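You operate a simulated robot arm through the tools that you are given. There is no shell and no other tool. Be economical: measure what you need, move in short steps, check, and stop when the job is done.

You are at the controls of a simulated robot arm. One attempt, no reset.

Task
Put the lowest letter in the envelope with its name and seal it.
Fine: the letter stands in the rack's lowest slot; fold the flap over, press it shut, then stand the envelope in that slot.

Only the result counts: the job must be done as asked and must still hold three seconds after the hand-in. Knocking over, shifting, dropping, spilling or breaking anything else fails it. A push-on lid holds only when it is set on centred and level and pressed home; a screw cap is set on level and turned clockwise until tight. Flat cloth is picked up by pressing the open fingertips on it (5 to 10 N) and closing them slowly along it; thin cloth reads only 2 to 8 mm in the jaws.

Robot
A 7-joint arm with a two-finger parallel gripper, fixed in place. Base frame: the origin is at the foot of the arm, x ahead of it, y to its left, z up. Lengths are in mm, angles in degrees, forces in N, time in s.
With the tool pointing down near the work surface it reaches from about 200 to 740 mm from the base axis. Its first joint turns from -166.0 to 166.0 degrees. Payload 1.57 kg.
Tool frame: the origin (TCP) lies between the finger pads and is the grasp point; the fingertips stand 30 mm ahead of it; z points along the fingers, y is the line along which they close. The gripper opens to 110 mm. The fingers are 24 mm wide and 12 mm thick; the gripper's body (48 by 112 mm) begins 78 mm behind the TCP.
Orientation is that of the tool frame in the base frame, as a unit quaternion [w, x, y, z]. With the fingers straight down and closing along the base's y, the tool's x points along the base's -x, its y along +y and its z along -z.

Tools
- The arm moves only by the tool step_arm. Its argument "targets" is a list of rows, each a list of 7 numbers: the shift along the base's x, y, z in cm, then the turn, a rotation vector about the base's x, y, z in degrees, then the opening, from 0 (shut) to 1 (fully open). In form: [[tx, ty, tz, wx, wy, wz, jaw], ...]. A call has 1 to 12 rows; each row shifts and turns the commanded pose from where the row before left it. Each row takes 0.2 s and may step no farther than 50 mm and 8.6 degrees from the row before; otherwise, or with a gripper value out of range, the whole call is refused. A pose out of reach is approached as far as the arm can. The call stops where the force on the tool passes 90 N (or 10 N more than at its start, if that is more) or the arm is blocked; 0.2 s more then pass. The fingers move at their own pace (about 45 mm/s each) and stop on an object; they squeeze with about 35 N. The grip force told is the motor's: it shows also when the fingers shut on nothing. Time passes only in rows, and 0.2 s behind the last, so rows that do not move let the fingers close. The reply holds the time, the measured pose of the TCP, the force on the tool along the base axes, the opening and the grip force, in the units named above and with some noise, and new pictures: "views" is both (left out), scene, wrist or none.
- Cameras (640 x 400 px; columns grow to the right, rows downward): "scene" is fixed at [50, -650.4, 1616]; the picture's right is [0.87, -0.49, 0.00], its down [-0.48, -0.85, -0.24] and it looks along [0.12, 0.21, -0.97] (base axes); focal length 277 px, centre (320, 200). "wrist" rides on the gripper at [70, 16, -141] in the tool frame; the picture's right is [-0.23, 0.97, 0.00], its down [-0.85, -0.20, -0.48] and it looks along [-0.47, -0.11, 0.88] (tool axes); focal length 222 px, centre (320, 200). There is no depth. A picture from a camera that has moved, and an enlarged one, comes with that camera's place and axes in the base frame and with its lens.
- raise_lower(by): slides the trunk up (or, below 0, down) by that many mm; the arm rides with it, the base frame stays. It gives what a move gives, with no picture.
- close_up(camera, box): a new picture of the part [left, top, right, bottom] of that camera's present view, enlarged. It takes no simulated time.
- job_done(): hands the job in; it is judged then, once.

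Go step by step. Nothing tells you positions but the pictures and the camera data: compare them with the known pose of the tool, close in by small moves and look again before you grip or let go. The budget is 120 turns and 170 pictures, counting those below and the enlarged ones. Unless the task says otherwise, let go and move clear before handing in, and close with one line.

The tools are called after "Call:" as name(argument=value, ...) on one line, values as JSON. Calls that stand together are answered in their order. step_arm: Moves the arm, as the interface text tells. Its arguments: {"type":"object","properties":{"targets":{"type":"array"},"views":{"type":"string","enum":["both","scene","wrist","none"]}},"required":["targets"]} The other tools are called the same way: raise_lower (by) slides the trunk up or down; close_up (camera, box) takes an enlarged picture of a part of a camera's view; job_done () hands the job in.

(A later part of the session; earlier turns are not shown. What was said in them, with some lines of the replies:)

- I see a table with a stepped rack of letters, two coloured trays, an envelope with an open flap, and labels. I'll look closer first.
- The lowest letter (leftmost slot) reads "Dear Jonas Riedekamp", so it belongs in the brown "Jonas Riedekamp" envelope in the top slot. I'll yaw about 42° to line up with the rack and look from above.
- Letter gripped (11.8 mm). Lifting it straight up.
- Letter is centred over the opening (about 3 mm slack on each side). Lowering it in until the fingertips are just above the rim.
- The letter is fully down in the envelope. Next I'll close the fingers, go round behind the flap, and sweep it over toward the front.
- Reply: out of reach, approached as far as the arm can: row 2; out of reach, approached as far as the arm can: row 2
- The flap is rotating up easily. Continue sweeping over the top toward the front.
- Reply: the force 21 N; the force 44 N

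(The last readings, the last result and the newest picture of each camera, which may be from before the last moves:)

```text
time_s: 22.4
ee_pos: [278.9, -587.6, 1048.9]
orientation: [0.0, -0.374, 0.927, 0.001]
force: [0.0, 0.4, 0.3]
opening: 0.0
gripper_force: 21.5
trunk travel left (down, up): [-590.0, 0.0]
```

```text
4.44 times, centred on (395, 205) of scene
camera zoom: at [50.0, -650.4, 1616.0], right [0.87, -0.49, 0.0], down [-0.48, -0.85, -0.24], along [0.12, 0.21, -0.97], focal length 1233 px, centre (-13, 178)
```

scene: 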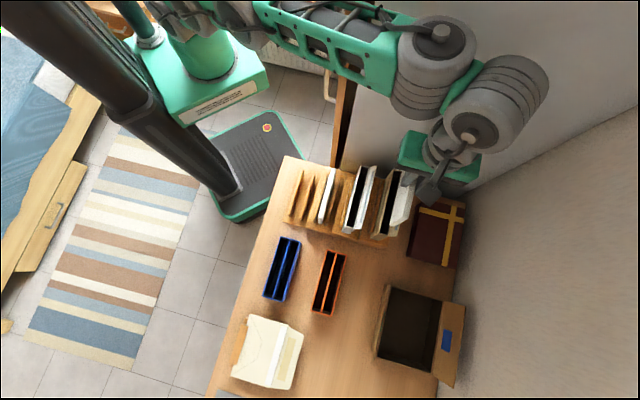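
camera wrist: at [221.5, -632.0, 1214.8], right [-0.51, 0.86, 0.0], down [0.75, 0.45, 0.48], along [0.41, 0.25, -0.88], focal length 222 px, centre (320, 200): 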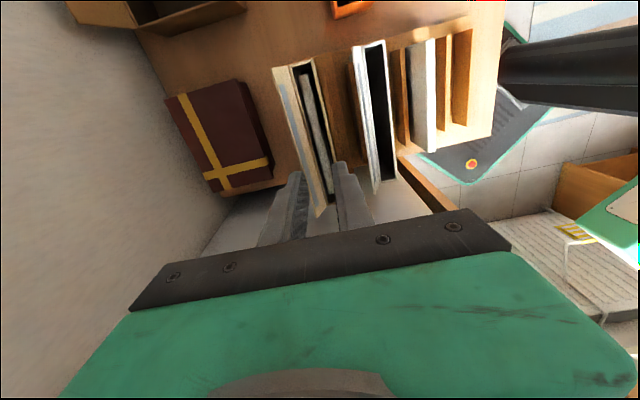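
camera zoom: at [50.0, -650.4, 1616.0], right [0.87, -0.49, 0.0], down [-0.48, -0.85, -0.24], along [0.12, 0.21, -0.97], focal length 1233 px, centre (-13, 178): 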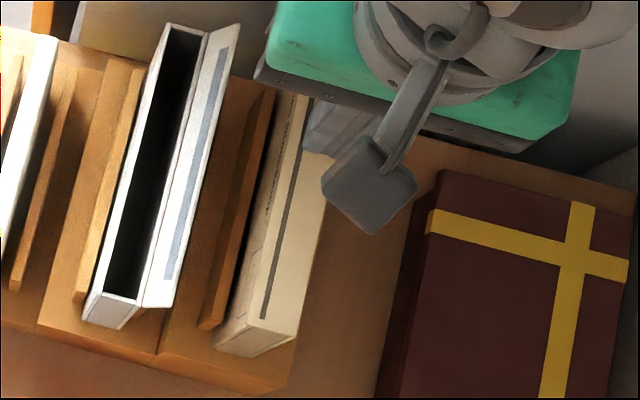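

The flap stays flat with its strip showing; it looks sealed. I'll line up over the envelope to grip it across its thickness.

Call:
step_arm(targets=[[0, -1.1, 0, 0, 0, 0, 0.38], [0, 0, -2, 0, 0, 0, 0.38], [0, 0, -1.5, 0, 0, 0, 0.38], [0, 0, 0, 0, 0, 0, 0.38], [0, 0, 0, 0, 0, 0, 0.38]], views="none")

Call:
close_up(camera="wrist", box=[230, 40, 430, 240])

Call:
close_up(camera="scene", box=[350, 160, 440, 250])

```text
time_s: 23.6
ee_pos: [279.8, -600.9, 1014.2]
orientation: [0.0, -0.375, 0.927, 0.0]
force: [0.4, -0.8, 1.1]
opening: 41.8
gripper_force: 0.1
trunk travel left (down, up): [-590.0, 0.0]
```

```text
2.00 times, centred on (330, 140) of wrist
camera zoom: at [218.6, -636.3, 1155.2], right [-0.51, 0.86, 0.0], down [0.75, 0.45, 0.48], along [0.41, 0.25, -0.88], focal length 444 px, centre (300, 320)
```

zoom: 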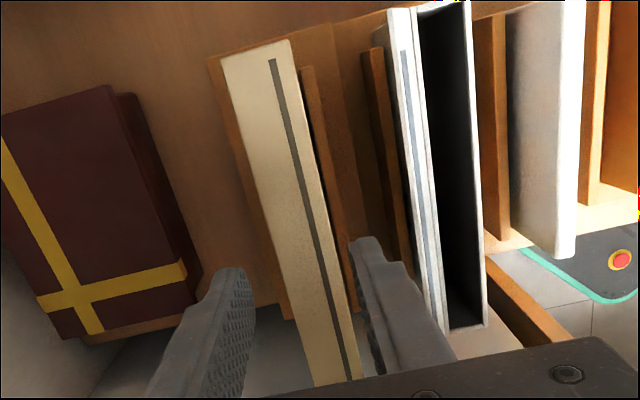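

```text
4.44 times, centred on (395, 205) of scene
camera zoom: at [50.0, -650.4, 1616.0], right [0.87, -0.49, 0.0], down [-0.48, -0.85, -0.24], along [0.12, 0.21, -0.97], focal length 1233 px, centre (-13, 178)
```

zoom: 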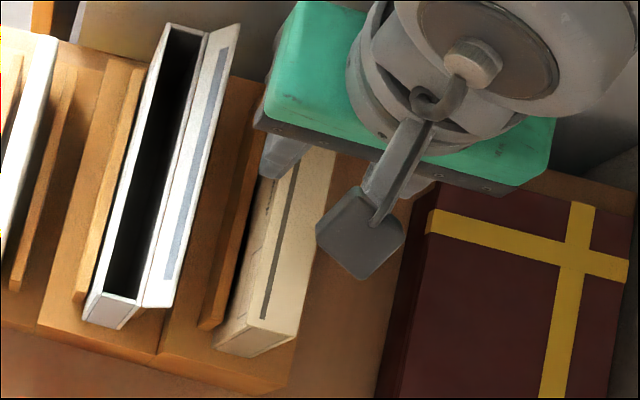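

Call:
step_arm(targets=[[-0.18, 0.19, 0, 0, 0, 0, 0.38], [0, 0, -1.5, 0, 0, 0, 0.38], [0, 0, -1.5, 0, 0, 0, 0.38], [0, 0, -1, 0, 0, 0, 0.38], [0, 0, -1, 0, 0, 0, 0.38], [0, 0, -1, 0, 0, 0, 0.38], [0, 0, 0, 0, 0, 0, 0.38]], views="none")

Call:
close_up(camera="wrist", box=[200, 40, 440, 240])

```text
time_s: 25.2
ee_pos: [278.2, -597.0, 953.2]
orientation: [0.0, -0.374, 0.927, 0.001]
force: [1.3, 0.8, 0.8]
opening: 41.2
gripper_force: 0.0
trunk travel left (down, up): [-590.0, 0.0]
```

```text
2.00 times, centred on (320, 140) of wrist
camera zoom: at [217.2, -634.4, 1095.0], right [-0.51, 0.86, 0.0], down [0.75, 0.45, 0.48], along [0.41, 0.25, -0.88], focal length 444 px, centre (320, 320)
```

zoom: 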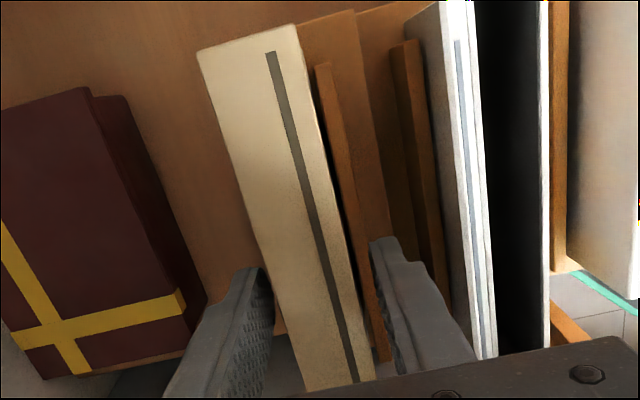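

Call:
step_arm(targets=[[0, 0, -0.5, 0, 0, 0, 0.38], [0, 0, 0, 0, 0, 0, 0.2], [0, 0, 0, 0, 0, 0, 0.1], [0, 0, 0, 0, 0, 0, 0], [0, 0, 0, 0, 0, 0, 0], [0, 0, 0, 0, 0, 0, 0]], views="none")

Call:
close_up(camera="wrist", box=[200, 40, 440, 240])

```text
time_s: 26.6
ee_pos: [279.0, -598.4, 949.7]
orientation: [0.0, -0.375, 0.927, 0.0]
force: [0.6, -0.1, -0.2]
opening: 26.6
gripper_force: 35.1
trunk travel left (down, up): [-590.0, 0.0]
```

```text
2.00 times, centred on (320, 140) of wrist
camera zoom: at [217.1, -634.4, 1090.7], right [-0.51, 0.86, 0.0], down [0.75, 0.45, 0.48], along [0.41, 0.25, -0.88], focal length 444 px, centre (320, 320)
```

zoom: 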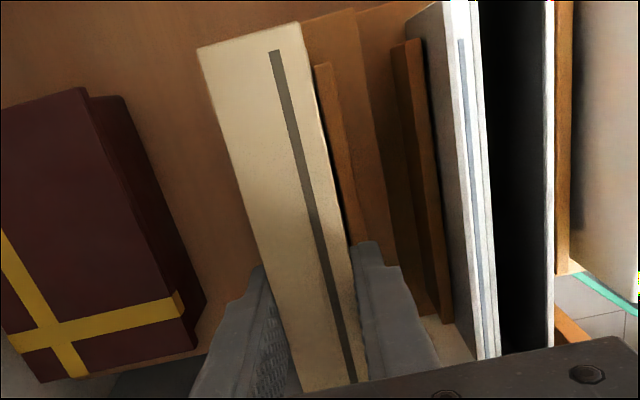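

Gripped at 26.6 mm. Lifting straight up.

Call:
step_arm(targets=[[0, 0, 1, 0, 0, 0, 0], [0, 0, 1.5, 0, 0, 0, 0], [0, 0, 2, 0, 0, 0, 0], [0, 0, 3, 0, 0, 0, 0], [0, 0, 3, 0, 0, 0, 0], [0, 0, 3, 0, 0, 0, 0], [0, 0, 1, 0, 0, 0, 0], [0, 0, 0, 0, 0, 0, 0]], views="scene")

Call:
close_up(camera="scene", box=[260, 130, 440, 250])

Call:
close_up(camera="wrist", box=[200, 20, 460, 220])

```text
time_s: 28.4
ee_pos: [279.9, -599.0, 1095.4]
orientation: [0.0, -0.374, 0.928, -0.001]
force: [0.1, -0.1, -0.7]
opening: 27.1
gripper_force: 34.5
trunk travel left (down, up): [-590.0, 0.0]
```

scene: 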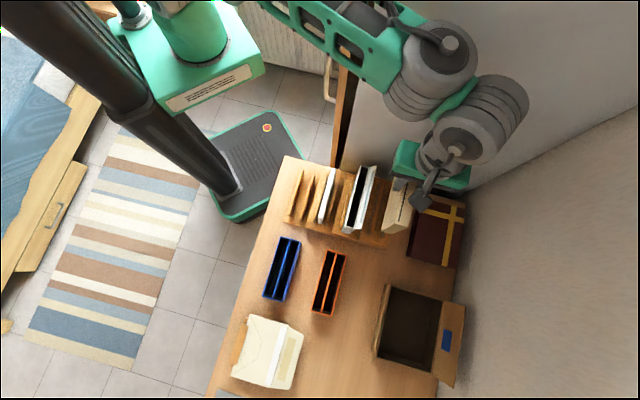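

```text
3.33 times, centred on (350, 190) of scene
camera zoom: at [50.0, -650.4, 1616.0], right [0.87, -0.49, 0.0], down [-0.48, -0.85, -0.24], along [0.12, 0.21, -0.97], focal length 924 px, centre (220, 233)
```

zoom: 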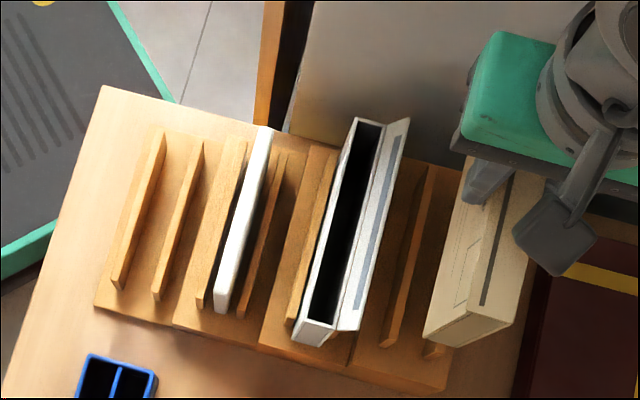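

```text
2.00 times, centred on (330, 120) of wrist
camera zoom: at [217.5, -634.9, 1235.8], right [-0.51, 0.86, 0.0], down [0.75, 0.45, 0.48], along [0.41, 0.25, -0.88], focal length 444 px, centre (300, 360)
```

zoom: 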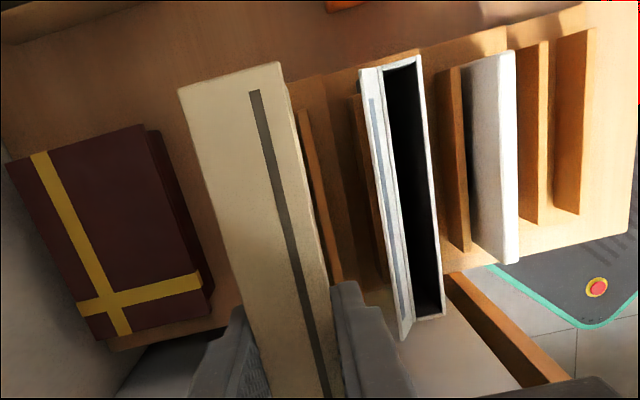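

Call:
step_arm(targets=[[-2.8, 2.85, 0, 0, 0, 0, 0], [-2.8, 2.85, 0, 0, 0, 0, 0], [-2.8, 2.85, 0, 0, 0, 0, 0], [-2.8, 2.85, 0, 0, 0, 0, 0], [-2.8, 2.85, 0, 0, 0, 0, 0], [-2.8, 2.85, 0, 0, 0, 0, 0], [0, 0, 0, 0, 0, 0, 0]], views="none")

Call:
close_up(camera="scene", box=[270, 140, 360, 240])

Call:
close_up(camera="wrist", box=[200, 20, 460, 220])

```text
time_s: 30.0
ee_pos: [109.8, -427.5, 1093.9]
orientation: [0.0, -0.374, 0.927, 0.0]
force: [0.3, 0.2, -1.1]
opening: 26.9
gripper_force: 35.5
trunk travel left (down, up): [-590.0, 0.0]
```

```text
4.00 times, centred on (315, 190) of scene
camera zoom: at [50.0, -650.4, 1616.0], right [0.87, -0.49, 0.0], down [-0.48, -0.85, -0.24], along [0.12, 0.21, -0.97], focal length 1109 px, centre (340, 240)
```

zoom: 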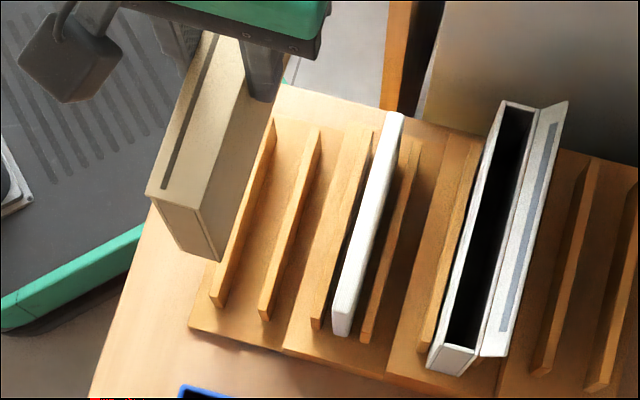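

```text
2.00 times, centred on (330, 120) of wrist
camera zoom: at [48.7, -463.0, 1235.5], right [-0.51, 0.86, 0.0], down [0.75, 0.45, 0.48], along [0.41, 0.25, -0.88], focal length 444 px, centre (300, 360)
```

zoom: 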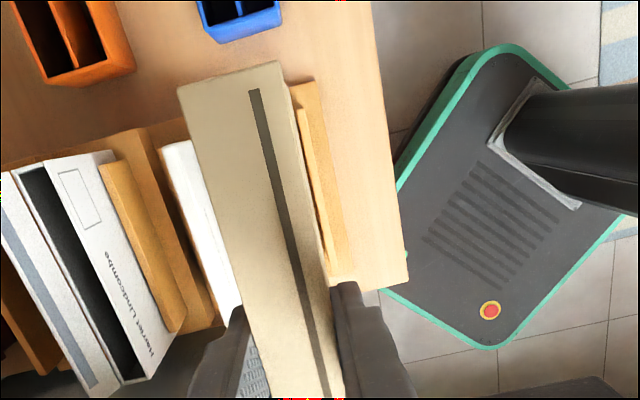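

Call:
step_arm(targets=[[0, 0, -4, 0, 0, 0, 0], [0, 0, -4, 0, 0, 0, 0], [0, 0, -4, 0, 0, 0, 0], [0, 0, -3, 0, 0, 0, 0], [0, 0, -2, 0, 0, 0, 0], [0, 0, 0, 0, 0, 0, 0]], views="none")

Call:
close_up(camera="scene", box=[270, 150, 350, 230])

Call:
close_up(camera="wrist", box=[220, 20, 420, 200])

```text
time_s: 31.4
ee_pos: [111.4, -426.9, 923.8]
orientation: [0.0, -0.374, 0.927, 0.0]
force: [-0.5, -0.1, -1.3]
opening: 26.7
gripper_force: 35.2
trunk travel left (down, up): [-590.0, 0.0]
```

```text
5.00 times, centred on (310, 190) of scene
camera zoom: at [50.0, -650.4, 1616.0], right [0.87, -0.49, 0.0], down [-0.48, -0.85, -0.24], along [0.12, 0.21, -0.97], focal length 1387 px, centre (370, 250)
```

zoom: 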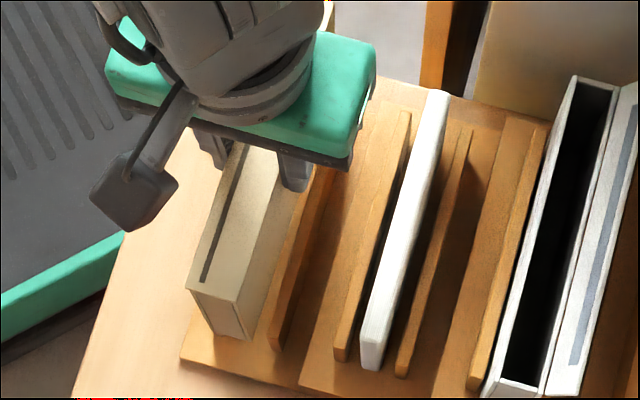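

```text
2.22 times, centred on (320, 110) of wrist
camera zoom: at [48.9, -463.3, 1065.0], right [-0.51, 0.86, 0.0], down [0.75, 0.45, 0.48], along [0.41, 0.25, -0.88], focal length 494 px, centre (320, 400)
```

zoom: 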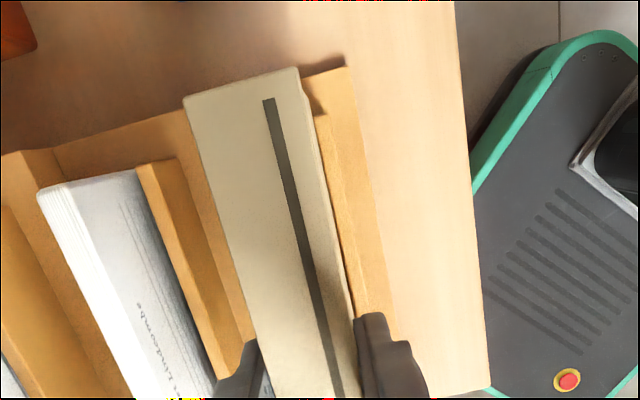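

Call:
close_up(camera="scene", box=[302, 195, 334, 227])

Call:
close_up(camera="wrist", box=[290, 40, 350, 100])

```text
12.50 times, centred on (318, 211) of scene
camera zoom: at [50.0, -650.4, 1616.0], right [0.87, -0.49, 0.0], down [-0.48, -0.85, -0.24], along [0.12, 0.21, -0.97], focal length 3467 px, centre (345, 62)
```

zoom: 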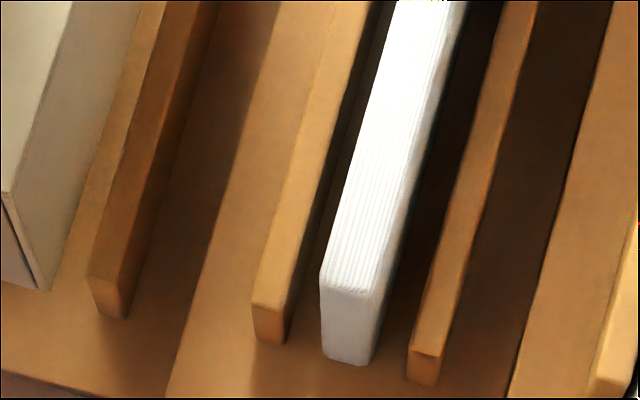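

```text
6.67 times, centred on (320, 70) of wrist
camera zoom: at [48.9, -463.3, 1065.0], right [-0.51, 0.86, 0.0], down [0.75, 0.45, 0.48], along [0.41, 0.25, -0.88], focal length 1481 px, centre (320, 1067)
```

zoom: 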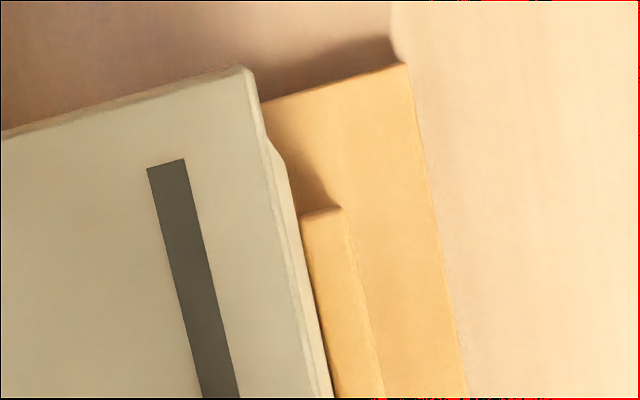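

Call:
step_arm(targets=[[0.11, -0.11, 0, 0, 0, 0, 0], [0, 0, -1, 0, 0, 0, 0], [0, 0, -0.8, 0, 0, 0, 0], [0, 0, 0, 0, 0, 0, 0]], views="none")

Call:
close_up(camera="scene", box=[286, 190, 334, 230])

Call:
close_up(camera="wrist", box=[280, 30, 360, 100])

```text
time_s: 32.4
ee_pos: [112.3, -429.8, 908.4]
orientation: [-0.001, -0.374, 0.927, -0.002]
force: [-2.8, -2.0, 17.6]
opening: 26.8
gripper_force: 34.6
trunk travel left (down, up): [-590.0, 0.0]
```

```text
10.00 times, centred on (310, 210) of scene
camera zoom: at [50.0, -650.4, 1616.0], right [0.87, -0.49, 0.0], down [-0.48, -0.85, -0.24], along [0.12, 0.21, -0.97], focal length 2774 px, centre (420, 100)
```

zoom: 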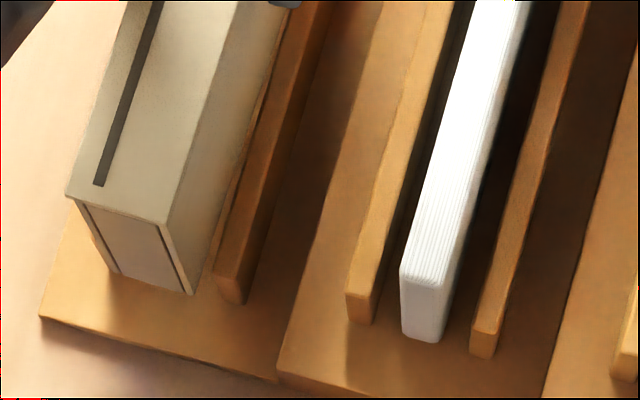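

```text
5.71 times, centred on (320, 65) of wrist
camera zoom: at [49.7, -465.2, 1049.7], right [-0.51, 0.86, 0.0], down [0.75, 0.45, 0.48], along [0.41, 0.24, -0.88], focal length 1269 px, centre (320, 971)
```

zoom: 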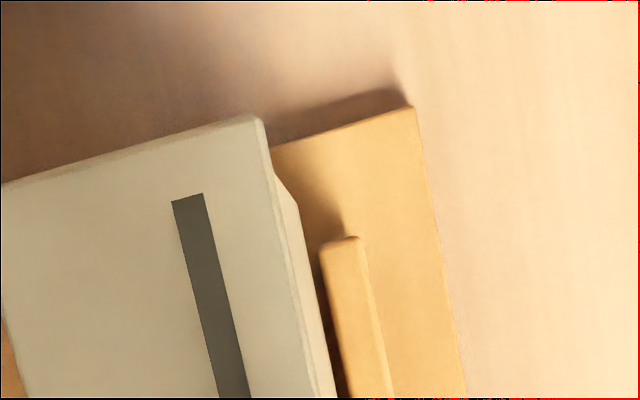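

Touched the upper-side fence edge slightly (17 N). I'll back up, shift about 1.3 mm the other way and retry.

Call:
step_arm(targets=[[0, 0, 0.7, 0, 0, 0, 0], [-0.1, 0.1, 0, 0, 0, 0, 0], [0, 0, 0, 0, 0, 0, 0]], views="none")

Call:
step_arm(targets=[[0, 0, -0.4, 0, 0, 0, 0], [0, 0, -0.4, 0, 0, 0, 0], [0, 0, 0, 0, 0, 0, 0]], views="none")

Call:
close_up(camera="wrist", box=[280, 30, 360, 100])

Call:
close_up(camera="scene", box=[286, 190, 334, 230])

```text
time_s: 33.2
ee_pos: [110.3, -427.5, 912.9]
orientation: [0.001, -0.375, 0.927, 0.001]
force: [0.3, 0.1, -1.6]
opening: 26.9
gripper_force: 35.4
trunk travel left (down, up): [-590.0, 0.0]
```

```text
time_s: 34.0
ee_pos: [113.5, -427.7, 906.7]
orientation: [-0.001, -0.375, 0.927, -0.004]
force: [7.1, 3.5, 22.3]
opening: 26.9
gripper_force: 34.8
trunk travel left (down, up): [-590.0, 0.0]
```

```text
5.71 times, centred on (320, 65) of wrist
camera zoom: at [50.9, -463.3, 1049.1], right [-0.52, 0.86, -0.01], down [0.75, 0.45, 0.48], along [0.41, 0.24, -0.88], focal length 1269 px, centre (320, 971)
```

zoom: 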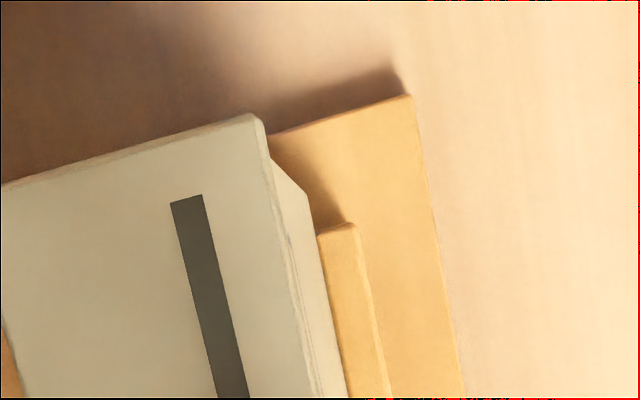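

```text
10.00 times, centred on (310, 210) of scene
camera zoom: at [50.0, -650.4, 1616.0], right [0.87, -0.49, 0.0], down [-0.48, -0.85, -0.24], along [0.12, 0.21, -0.97], focal length 2774 px, centre (420, 100)
```

zoom: 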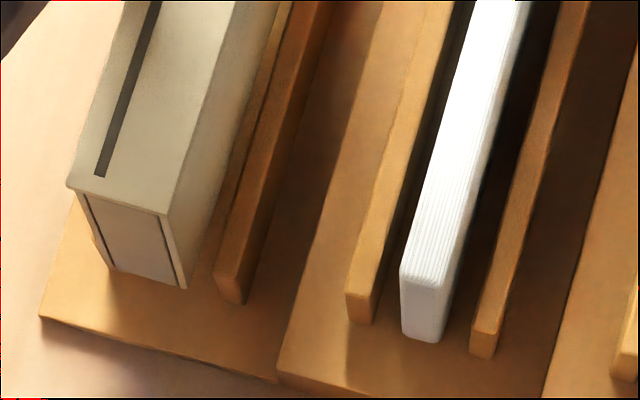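

Call:
step_arm(targets=[[0, 0, 0.5, 0, 0, 0, 0], [0, 0, 0.3, 0, 0, 0, 0], [0, 0, 0, 0, 0, 0, 0]], views="none")

Call:
close_up(camera="wrist", box=[260, 30, 380, 180])

Call:
close_up(camera="wrist", box=[290, 40, 350, 100])

Call:
close_up(camera="scene", box=[280, 160, 340, 230])

```text
time_s: 34.8
ee_pos: [111.3, -426.8, 912.2]
orientation: [-0.001, -0.375, 0.927, 0.0]
force: [0.5, 0.4, -0.3]
opening: 26.8
gripper_force: 34.8
trunk travel left (down, up): [-590.0, 0.0]
```

```text
2.67 times, centred on (320, 105) of wrist
camera zoom: at [48.8, -463.0, 1054.0], right [-0.51, 0.86, 0.0], down [0.75, 0.45, 0.48], along [0.41, 0.25, -0.88], focal length 592 px, centre (320, 453)
```

zoom: 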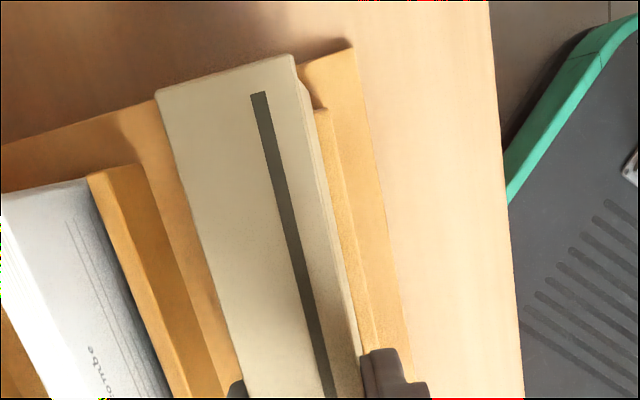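

```text
6.67 times, centred on (320, 70) of wrist
camera zoom: at [48.8, -463.0, 1054.0], right [-0.51, 0.86, 0.0], down [0.75, 0.45, 0.48], along [0.41, 0.25, -0.88], focal length 1481 px, centre (320, 1067)
```

zoom: 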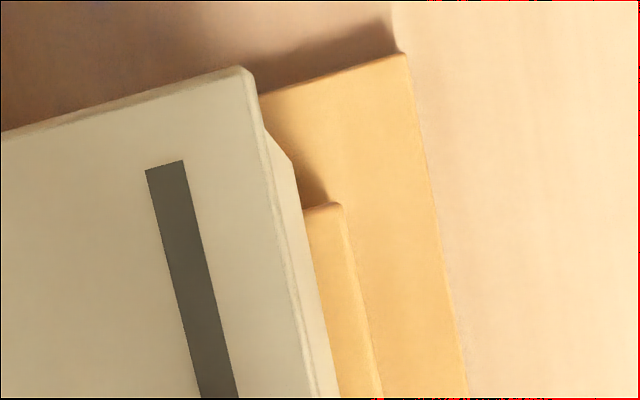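

```text
5.71 times, centred on (310, 195) of scene
camera zoom: at [50.0, -650.4, 1616.0], right [0.87, -0.49, 0.0], down [-0.48, -0.85, -0.24], along [0.12, 0.21, -0.97], focal length 1585 px, centre (377, 229)
```

zoom: 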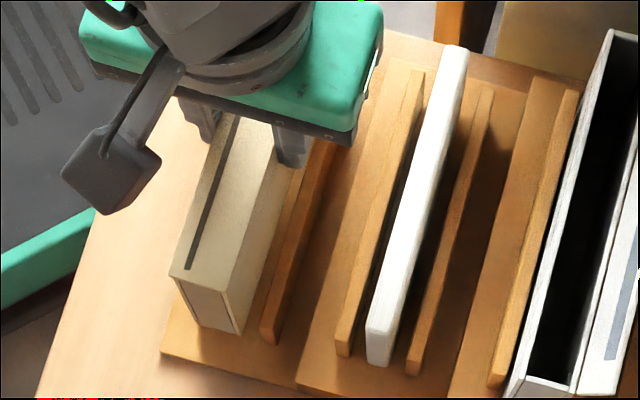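

Call:
step_arm(targets=[[0.14, -0.14, 0, 0, 0, 0, 0], [0, 0, -0.15, 0, 0, 0, 0], [0, 0, 0, 0, 0, 0, 0]], views="none")

Call:
close_up(camera="wrist", box=[290, 40, 350, 100])

Call:
close_up(camera="scene", box=[290, 190, 326, 226])

```text
time_s: 35.6
ee_pos: [112.8, -429.4, 912.4]
orientation: [0.0, -0.375, 0.927, 0.001]
force: [-0.1, 0.1, -1.1]
opening: 26.6
gripper_force: 34.9
trunk travel left (down, up): [-590.0, 0.0]
```

```text
6.67 times, centred on (320, 70) of wrist
camera zoom: at [50.6, -464.8, 1053.0], right [-0.51, 0.86, 0.0], down [0.75, 0.45, 0.48], along [0.41, 0.25, -0.88], focal length 1481 px, centre (320, 1067)
```

zoom: 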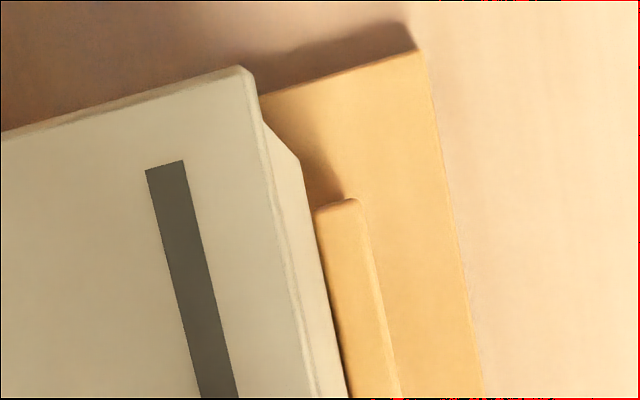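

```text
11.11 times, centred on (308, 208) of scene
camera zoom: at [50.0, -650.4, 1616.0], right [0.87, -0.49, 0.0], down [-0.48, -0.85, -0.24], along [0.12, 0.21, -0.97], focal length 3082 px, centre (453, 111)
```

zoom: 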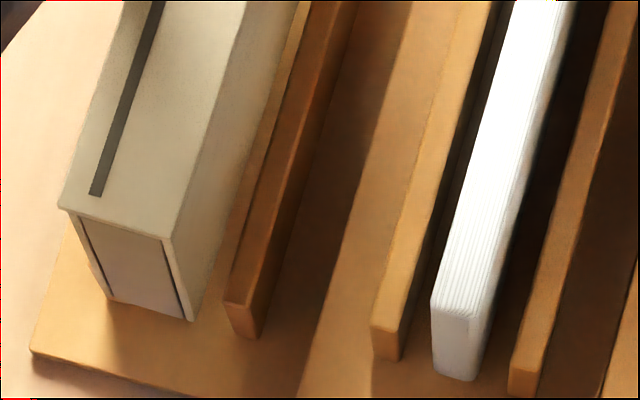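

Call:
step_arm(targets=[[0.16, -0.16, 0, 0, 0, 0, 0], [0, 0, -0.2, 0, 0, 0, 0], [0, 0, -0.2, 0, 0, 0, 0], [0, 0, 0, 0, 0, 0, 0]], views="none")

Call:
close_up(camera="wrist", box=[260, 30, 380, 180])

Call:
close_up(camera="scene", box=[290, 170, 330, 226])

```text
time_s: 36.6
ee_pos: [113.2, -430.3, 908.8]
orientation: [0.001, -0.375, 0.927, -0.002]
force: [0.5, 0.3, 6.9]
opening: 26.9
gripper_force: 34.8
trunk travel left (down, up): [-590.0, 0.0]
```

```text
2.67 times, centred on (320, 105) of wrist
camera zoom: at [52.0, -466.2, 1049.9], right [-0.51, 0.86, 0.0], down [0.75, 0.45, 0.48], along [0.41, 0.24, -0.88], focal length 592 px, centre (320, 453)
```

zoom: 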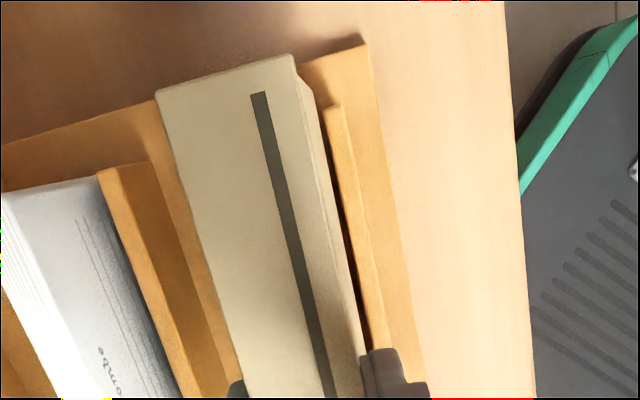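

```text
7.14 times, centred on (310, 198) of scene
camera zoom: at [50.0, -650.4, 1616.0], right [0.87, -0.49, 0.0], down [-0.48, -0.85, -0.24], along [0.12, 0.21, -0.97], focal length 1981 px, centre (391, 214)
```

zoom: 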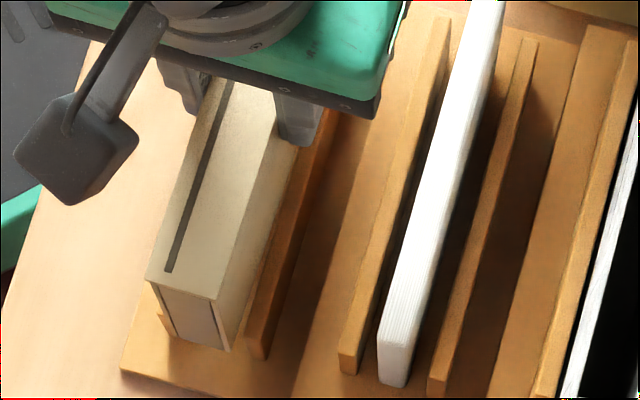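

Call:
close_up(camera="scene", box=[296, 180, 316, 222])

Call:
close_up(camera="wrist", box=[310, 60, 350, 165])

```text
9.52 times, centred on (306, 201) of scene
camera zoom: at [50.0, -650.4, 1616.0], right [0.87, -0.49, 0.0], down [-0.48, -0.85, -0.24], along [0.12, 0.21, -0.97], focal length 2642 px, centre (453, 190)
```

zoom: 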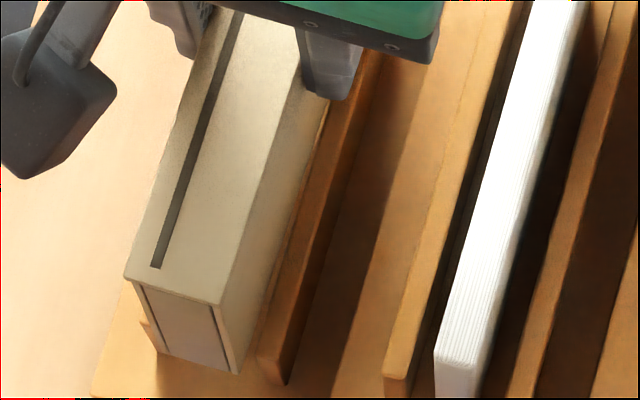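

```text
3.81 times, centred on (330, 112) of wrist
camera zoom: at [52.0, -466.2, 1049.9], right [-0.51, 0.86, 0.0], down [0.75, 0.45, 0.48], along [0.41, 0.24, -0.88], focal length 846 px, centre (282, 533)
```

zoom: 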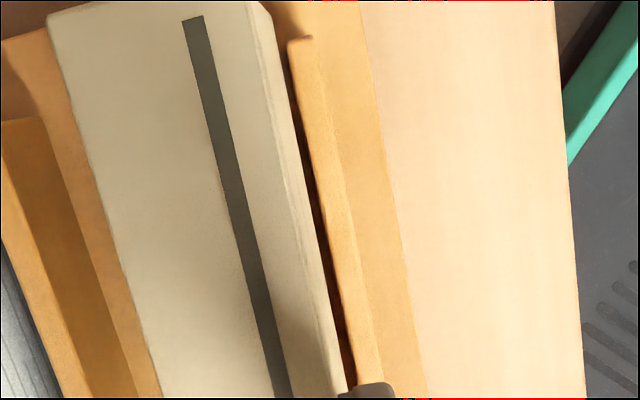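

Call:
step_arm(targets=[[0, 0, 0.4, 0, 0, 0, 0], [0.07, -0.07, 0, 0, 0, 0, 0], [0, 0, -0.5, 0, 0, 0, 0], [0, 0, 0, 0, 0, 0, 0]], views="none")

```text
time_s: 37.6
ee_pos: [113.7, -429.7, 908.9]
orientation: [0.0, -0.375, 0.927, -0.003]
force: [1.1, 2.4, 15.5]
opening: 26.8
gripper_force: 34.3
trunk travel left (down, up): [-590.0, 0.0]
```

Call:
step_arm(targets=[[0, 0, 0.4, 0, 0, 0, 0], [-0.12, 0.12, 0, 0, 0, 0, 0], [0, 0, -0.4, 0, 0, 0, 0], [0, 0, 0, 0, 0, 0, 0]], views="none")

Call:
step_arm(targets=[[0, 0, 0.4, 0, 0, 0, 0], [-0.05, 0.05, 0, 0, 0, 0, 0], [0, 0, -0.4, 0, 0, 0, 0], [0, 0, 0, 0, 0, 0, 0]], views="none")

```text
time_s: 38.6
ee_pos: [114.0, -428.7, 906.4]
orientation: [0.001, -0.375, 0.927, 0.0]
force: [0.4, 0.3, -0.7]
opening: 26.7
gripper_force: 35.1
trunk travel left (down, up): [-590.0, 0.0]
```

```text
time_s: 39.6
ee_pos: [112.9, -429.3, 906.3]
orientation: [0.0, -0.374, 0.927, 0.001]
force: [0.4, 0.1, -0.3]
opening: 26.8
gripper_force: 35.0
trunk travel left (down, up): [-590.0, 0.0]
```

Contact vanished: the envelope is now between the fences. Descending gently.

Call:
step_arm(targets=[[0, 0, -0.3, 0, 0, 0, 0], [0, 0, -0.3, 0, 0, 0, 0], [0, 0, 0, 0, 0, 0, 0]], views="none")

```text
time_s: 40.4
ee_pos: [113.1, -429.5, 901.4]
orientation: [-0.001, -0.374, 0.927, 0.0]
force: [-0.4, 0.9, -2.2]
opening: 26.8
gripper_force: 34.7
trunk travel left (down, up): [-590.0, 0.0]
```

Call:
step_arm(targets=[[0, 0, -0.5, 0, 0, 0, 0], [0, 0, -0.5, 0, 0, 0, 0], [0, 0, 0, 0, 0, 0, 0]], views="none")

Call:
close_up(camera="wrist", box=[260, 30, 380, 180])

Call:
close_up(camera="scene", box=[280, 160, 340, 230])

```text
time_s: 41.2
ee_pos: [113.5, -428.9, 891.2]
orientation: [0.0, -0.374, 0.927, 0.0]
force: [-0.2, 0.3, -0.8]
opening: 26.6
gripper_force: 35.0
trunk travel left (down, up): [-590.0, 0.0]
```

```text
2.67 times, centred on (320, 105) of wrist
camera zoom: at [51.2, -465.5, 1031.8], right [-0.51, 0.86, 0.0], down [0.75, 0.45, 0.48], along [0.41, 0.25, -0.88], focal length 592 px, centre (320, 453)
```

zoom: 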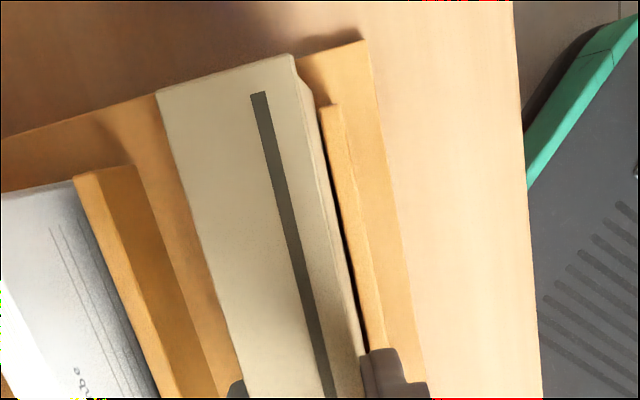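

```text
5.71 times, centred on (310, 195) of scene
camera zoom: at [50.0, -650.4, 1616.0], right [0.87, -0.49, 0.0], down [-0.48, -0.85, -0.24], along [0.12, 0.21, -0.97], focal length 1585 px, centre (377, 229)
```

zoom: 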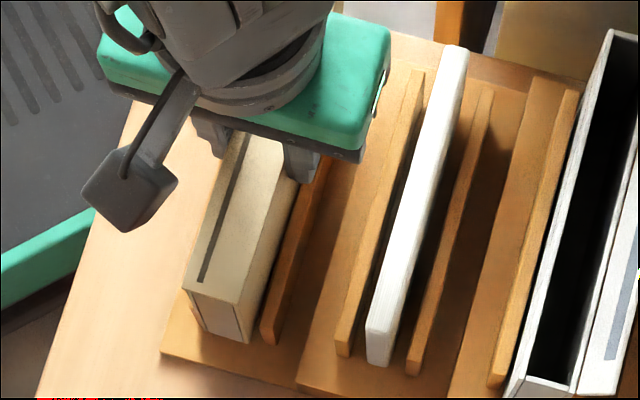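

Inside the slot and moving freely. Continue down to the slot floor (expected near TCP z ≈ 871).

Call:
step_arm(targets=[[0, 0, -0.5, 0, 0, 0, 0], [0, 0, -0.5, 0, 0, 0, 0], [0, 0, -0.3, 0, 0, 0, 0], [0, 0, 0, 0, 0, 0, 0]], views="none")

Call:
step_arm(targets=[[0, 0, -0.3, 0, 0, 0, 0], [0, 0, 0, 0, 0, 0, 0]], views="none")

Call:
step_arm(targets=[[0, 0, -0.3, 0, 0, 0, 0], [0, 0, 0, 0, 0, 0, 0]], views="none")

```text
time_s: 42.2
ee_pos: [112.5, -428.9, 878.3]
orientation: [0.0, -0.375, 0.927, 0.0]
force: [-1.3, 0.9, 0.0]
opening: 26.8
gripper_force: 34.9
trunk travel left (down, up): [-590.0, 0.0]
```

```text
time_s: 42.8
ee_pos: [112.2, -429.2, 875.3]
orientation: [0.0, -0.375, 0.927, 0.0]
force: [-0.9, 0.2, 0.4]
opening: 26.7
gripper_force: 35.0
trunk travel left (down, up): [-590.0, 0.0]
```

```text
time_s: 43.4
ee_pos: [113.1, -430.1, 872.5]
orientation: [0.0, -0.375, 0.927, 0.0]
force: [-1.2, 1.5, 0.6]
opening: 26.7
gripper_force: 35.0
trunk travel left (down, up): [-590.0, 0.0]
```

Call:
step_arm(targets=[[0, 0, -0.2, 0, 0, 0, 0], [0, 0, 0, 0, 0, 0, 0]], views="none")

Call:
step_arm(targets=[[0, 0, -0.2, 0, 0, 0, 0], [0, 0, 0, 0, 0, 0, 0]], views="none")

```text
time_s: 44.0
ee_pos: [111.2, -429.4, 869.9]
orientation: [0.0, -0.374, 0.927, 0.0]
force: [-1.0, 1.2, 0.0]
opening: 26.8
gripper_force: 34.4
trunk travel left (down, up): [-590.0, 0.0]
```

```text
time_s: 44.6
ee_pos: [112.9, -428.5, 867.9]
orientation: [-0.001, -0.375, 0.927, 0.001]
force: [-2.2, 1.7, -0.1]
opening: 26.3
gripper_force: 35.5
trunk travel left (down, up): [-590.0, 0.0]
```

Call:
step_arm(targets=[[0, 0, -0.3, 0, 0, 0, 0], [0, 0, 0, 0, 0, 0, 0]], views="none")

Call:
close_up(camera="scene", box=[280, 160, 340, 230])

Call:
close_up(camera="wrist", box=[260, 30, 380, 180])

```text
time_s: 45.2
ee_pos: [112.6, -429.0, 865.2]
orientation: [0.0, -0.375, 0.927, 0.001]
force: [-2.3, 2.9, 0.2]
opening: 26.3
gripper_force: 35.2
trunk travel left (down, up): [-590.0, 0.0]
```

```text
5.71 times, centred on (310, 195) of scene
camera zoom: at [50.0, -650.4, 1616.0], right [0.87, -0.49, 0.0], down [-0.48, -0.85, -0.24], along [0.12, 0.21, -0.97], focal length 1585 px, centre (377, 229)
```

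zoom: 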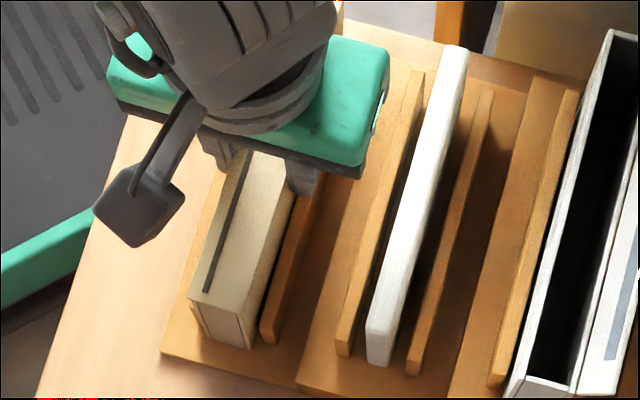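

```text
2.67 times, centred on (320, 105) of wrist
camera zoom: at [51.0, -465.2, 1006.5], right [-0.51, 0.86, 0.0], down [0.75, 0.45, 0.48], along [0.41, 0.25, -0.88], focal length 592 px, centre (320, 453)
```

zoom: 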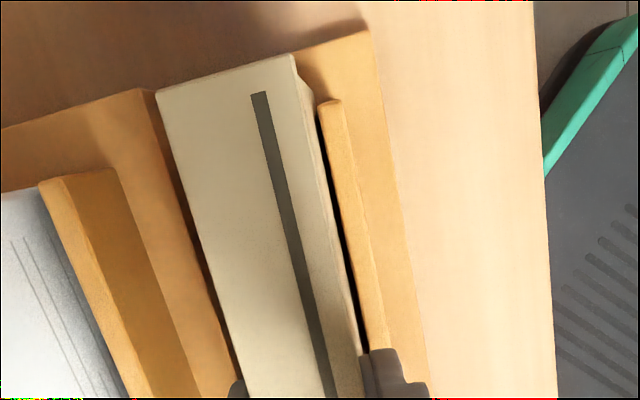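

Call:
step_arm(targets=[[-0.06, 0.06, 0, 0, 0, 0, 0], [0, 0, -0.25, 0, 0, 0, 0], [0, 0, 0, 0, 0, 0, 0]], views="none")

Call:
step_arm(targets=[[0, 0, -0.25, 0, 0, 0, 0], [0, 0, 0, 0, 0, 0, 0]], views="none")

Call:
step_arm(targets=[[0, 0, -0.25, 0, 0, 0, 0], [0, 0, 0, 0, 0, 0, 0]], views="none")

```text
time_s: 46.0
ee_pos: [111.7, -427.9, 861.9]
orientation: [0.0, -0.375, 0.927, 0.0]
force: [-1.3, 0.5, -0.3]
opening: 26.2
gripper_force: 34.9
trunk travel left (down, up): [-590.0, 0.0]
```

```text
time_s: 46.6
ee_pos: [113.0, -429.2, 858.4]
orientation: [0.0, -0.375, 0.927, 0.0]
force: [-0.7, 1.6, -0.7]
opening: 26.8
gripper_force: 34.8
trunk travel left (down, up): [-590.0, 0.0]
```

```text
time_s: 47.2
ee_pos: [111.0, -427.4, 859.9]
orientation: [-0.001, -0.375, 0.927, -0.001]
force: [-0.1, 4.7, 14.1]
opening: 26.4
gripper_force: 34.7
trunk travel left (down, up): [-590.0, 0.0]
```

Floor contact (14 N). Easing slightly and releasing.

Call:
step_arm(targets=[[0, 0, 0.15, 0, 0, 0, 0], [0, 0, 0, 0, 0, 0, 0.3], [0, 0, 0, 0, 0, 0, 0.36], [0, 0, 0, 0, 0, 0, 0.36], [0, 0, 0, 0, 0, 0, 0.36]], views="none")

Call:
close_up(camera="scene", box=[280, 160, 340, 230])

Call:
close_up(camera="wrist", box=[240, 30, 400, 200])

```text
time_s: 48.4
ee_pos: [112.4, -428.5, 860.3]
orientation: [0.0, -0.375, 0.927, 0.0]
force: [-1.4, -0.4, 0.3]
opening: 39.6
gripper_force: 0.1
trunk travel left (down, up): [-590.0, 0.0]
```

```text
5.71 times, centred on (310, 195) of scene
camera zoom: at [50.0, -650.4, 1616.0], right [0.87, -0.49, 0.0], down [-0.48, -0.85, -0.24], along [0.12, 0.21, -0.97], focal length 1585 px, centre (377, 229)
```

zoom: 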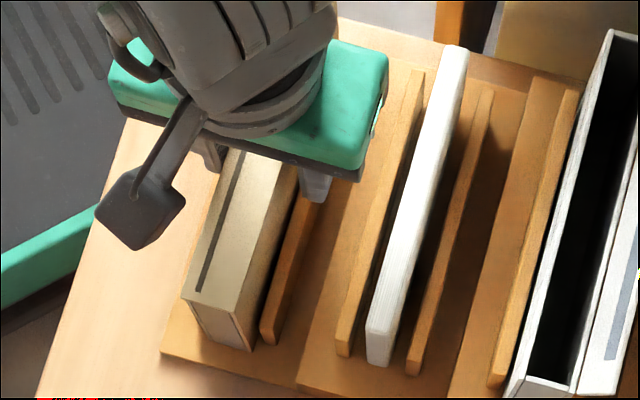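

```text
2.35 times, centred on (320, 115) of wrist
camera zoom: at [50.7, -464.6, 1000.2], right [-0.51, 0.86, 0.0], down [0.75, 0.45, 0.48], along [0.41, 0.25, -0.88], focal length 523 px, centre (320, 400)
```

zoom: 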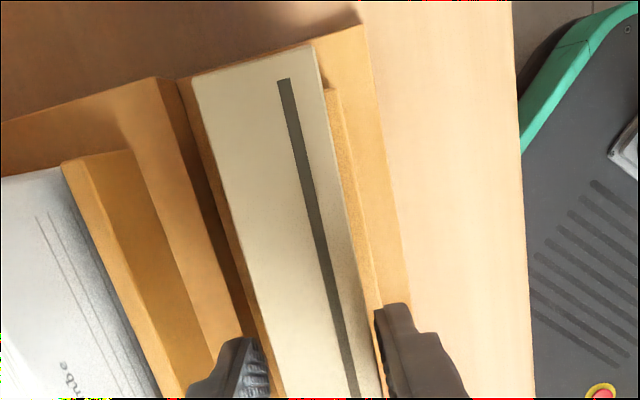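

The envelope is in the slot but leans slightly. I'll re-square it with a gentle re-grip, seat it on the floor, and release upright.

Call:
step_arm(targets=[[0, 0, 0, 0, 0, 0, 0.25], [0, 0, 0, 0, 0, 0, 0], [0, 0, 0, 0, 0, 0, 0], [0, 0, 0, 0, 0, 0, 0], [0, 0, -0.15, 0, 0, 0, 0], [0, 0, 0, 0, 0, 0, 0]], views="none")

Call:
close_up(camera="wrist", box=[240, 30, 400, 200])

```text
time_s: 49.8
ee_pos: [111.8, -427.4, 858.1]
orientation: [-0.001, -0.374, 0.927, -0.001]
force: [-1.0, 4.7, 17.7]
opening: 26.3
gripper_force: 35.5
trunk travel left (down, up): [-590.0, 0.0]
```

```text
2.35 times, centred on (320, 115) of wrist
camera zoom: at [50.6, -464.3, 1000.1], right [-0.51, 0.86, 0.0], down [0.75, 0.45, 0.48], along [0.41, 0.24, -0.88], focal length 523 px, centre (320, 400)
```

zoom: 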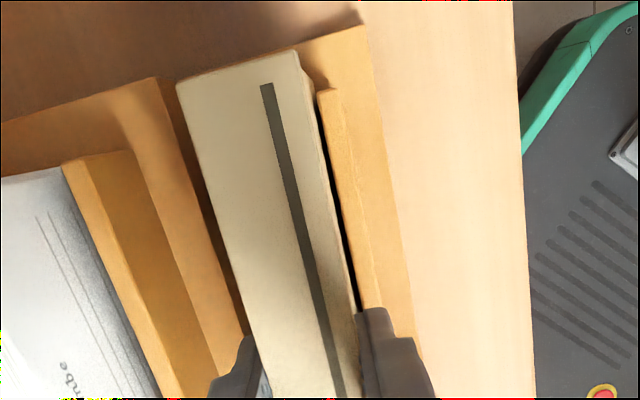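

Call:
step_arm(targets=[[0, 0, 0.1, 0, 0, 0, 0], [0, 0, 0, 0, 0, 0, 0.3], [0, 0, 0, 0, 0, 0, 0.38], [0, 0, 0, 0, 0, 0, 0.38], [0, 0, 1.5, 0, 0, 0, 0.38], [0, 0, 2, 0, 0, 0, 0.38], [0, 0, 3, 0, 0, 0, 0.38], [0, 0, 4, 0, 0, 0, 0.38], [0, 0, 4, 0, 0, 0, 0.38], [0, 0, 0, 0, 0, 0, 0.38]], views="none")

Call:
close_up(camera="scene", box=[270, 150, 350, 230])

Call:
close_up(camera="wrist", box=[230, 60, 390, 200])

```text
time_s: 52.0
ee_pos: [113.0, -428.5, 1003.8]
orientation: [0.0, -0.374, 0.927, 0.0]
force: [0.7, 0.9, 0.0]
opening: 41.9
gripper_force: 0.0
trunk travel left (down, up): [-590.0, 0.0]
```

```text
5.00 times, centred on (310, 190) of scene
camera zoom: at [50.0, -650.4, 1616.0], right [0.87, -0.49, 0.0], down [-0.48, -0.85, -0.24], along [0.12, 0.21, -0.97], focal length 1387 px, centre (370, 250)
```

zoom: 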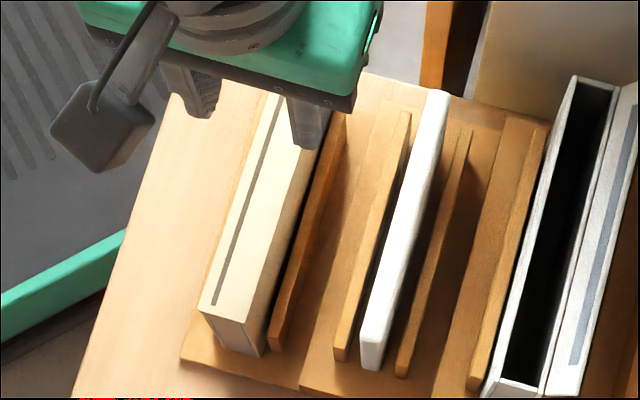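

```text
2.86 times, centred on (310, 130) of wrist
camera zoom: at [51.1, -464.6, 1145.6], right [-0.51, 0.86, 0.0], down [0.75, 0.45, 0.48], along [0.41, 0.25, -0.88], focal length 635 px, centre (349, 400)
```

zoom: 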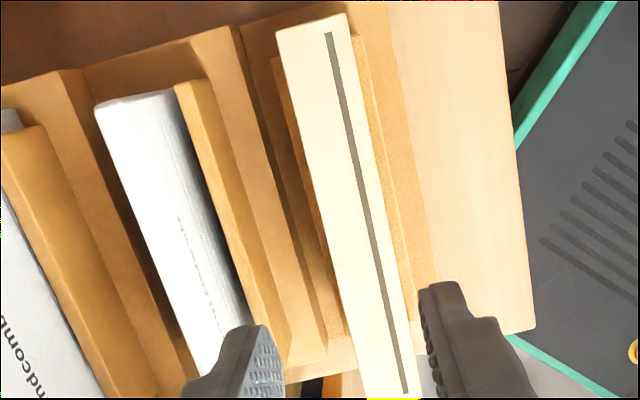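

Call:
step_arm(targets=[[0, 0, 4, 0, 0, 0, 0.5], [0, 0, 4, 0, 0, 0, 0.5], [0, 0, 4, 0, 0, 0, 0.5], [0, 0, 0, 0, 0, 0, 0.5]])

Call:
close_up(camera="scene", box=[270, 140, 430, 250])

```text
time_s: 53.0
ee_pos: [112.1, -428.3, 1123.8]
orientation: [0.0, -0.375, 0.927, 0.0]
force: [-0.3, 0.0, -0.1]
opening: 55.0
gripper_force: 0.0
trunk travel left (down, up): [-590.0, 0.0]
camera wrist: at [51.3, -464.5, 1265.5], right [-0.51, 0.86, 0.0], down [0.75, 0.45, 0.48], along [0.41, 0.25, -0.88], focal length 222 px, centre (320, 200)
```

scene: 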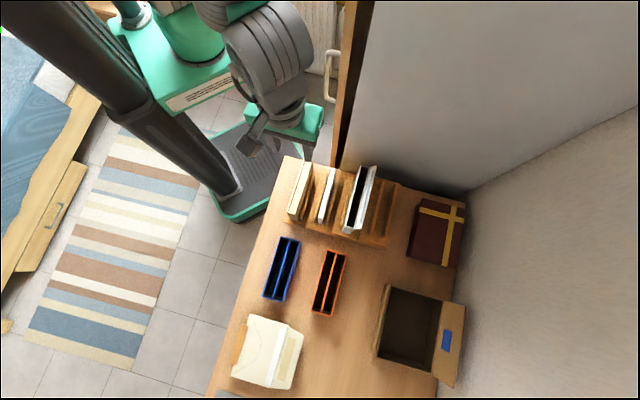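
wrist: 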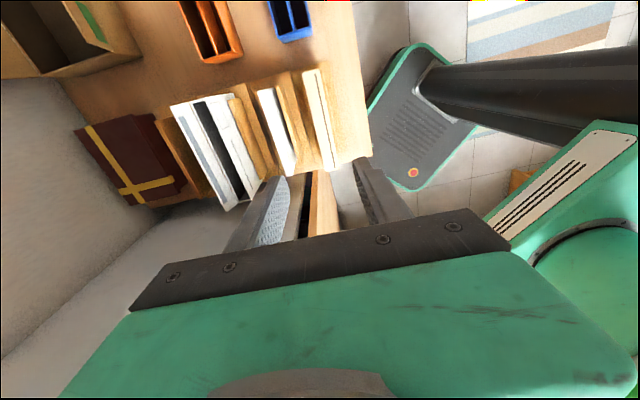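

```text
3.64 times, centred on (350, 195) of scene
camera zoom: at [50.0, -650.4, 1616.0], right [0.87, -0.49, 0.0], down [-0.48, -0.85, -0.24], along [0.12, 0.21, -0.97], focal length 1009 px, centre (211, 218)
```

zoom: 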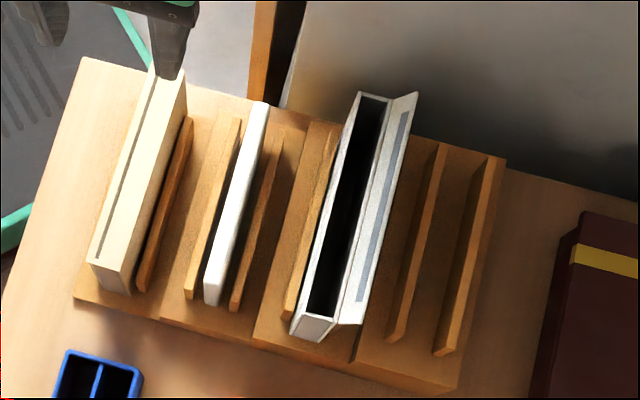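

The sealed envelope stands in the lowest slot, the arm is clear, and nothing else has moved. Handing in.

Call:
job_done()

```text
The job is handed in.
```

I put the lowest letter (Jonas Riedekamp) in his envelope, folded the flap over and pressed it shut. The envelope now stands in the rack's lowest slot, leaning by about 2° at most. The flap stayed flat through the rest of the handling, but I judged the seal only from the pictures.
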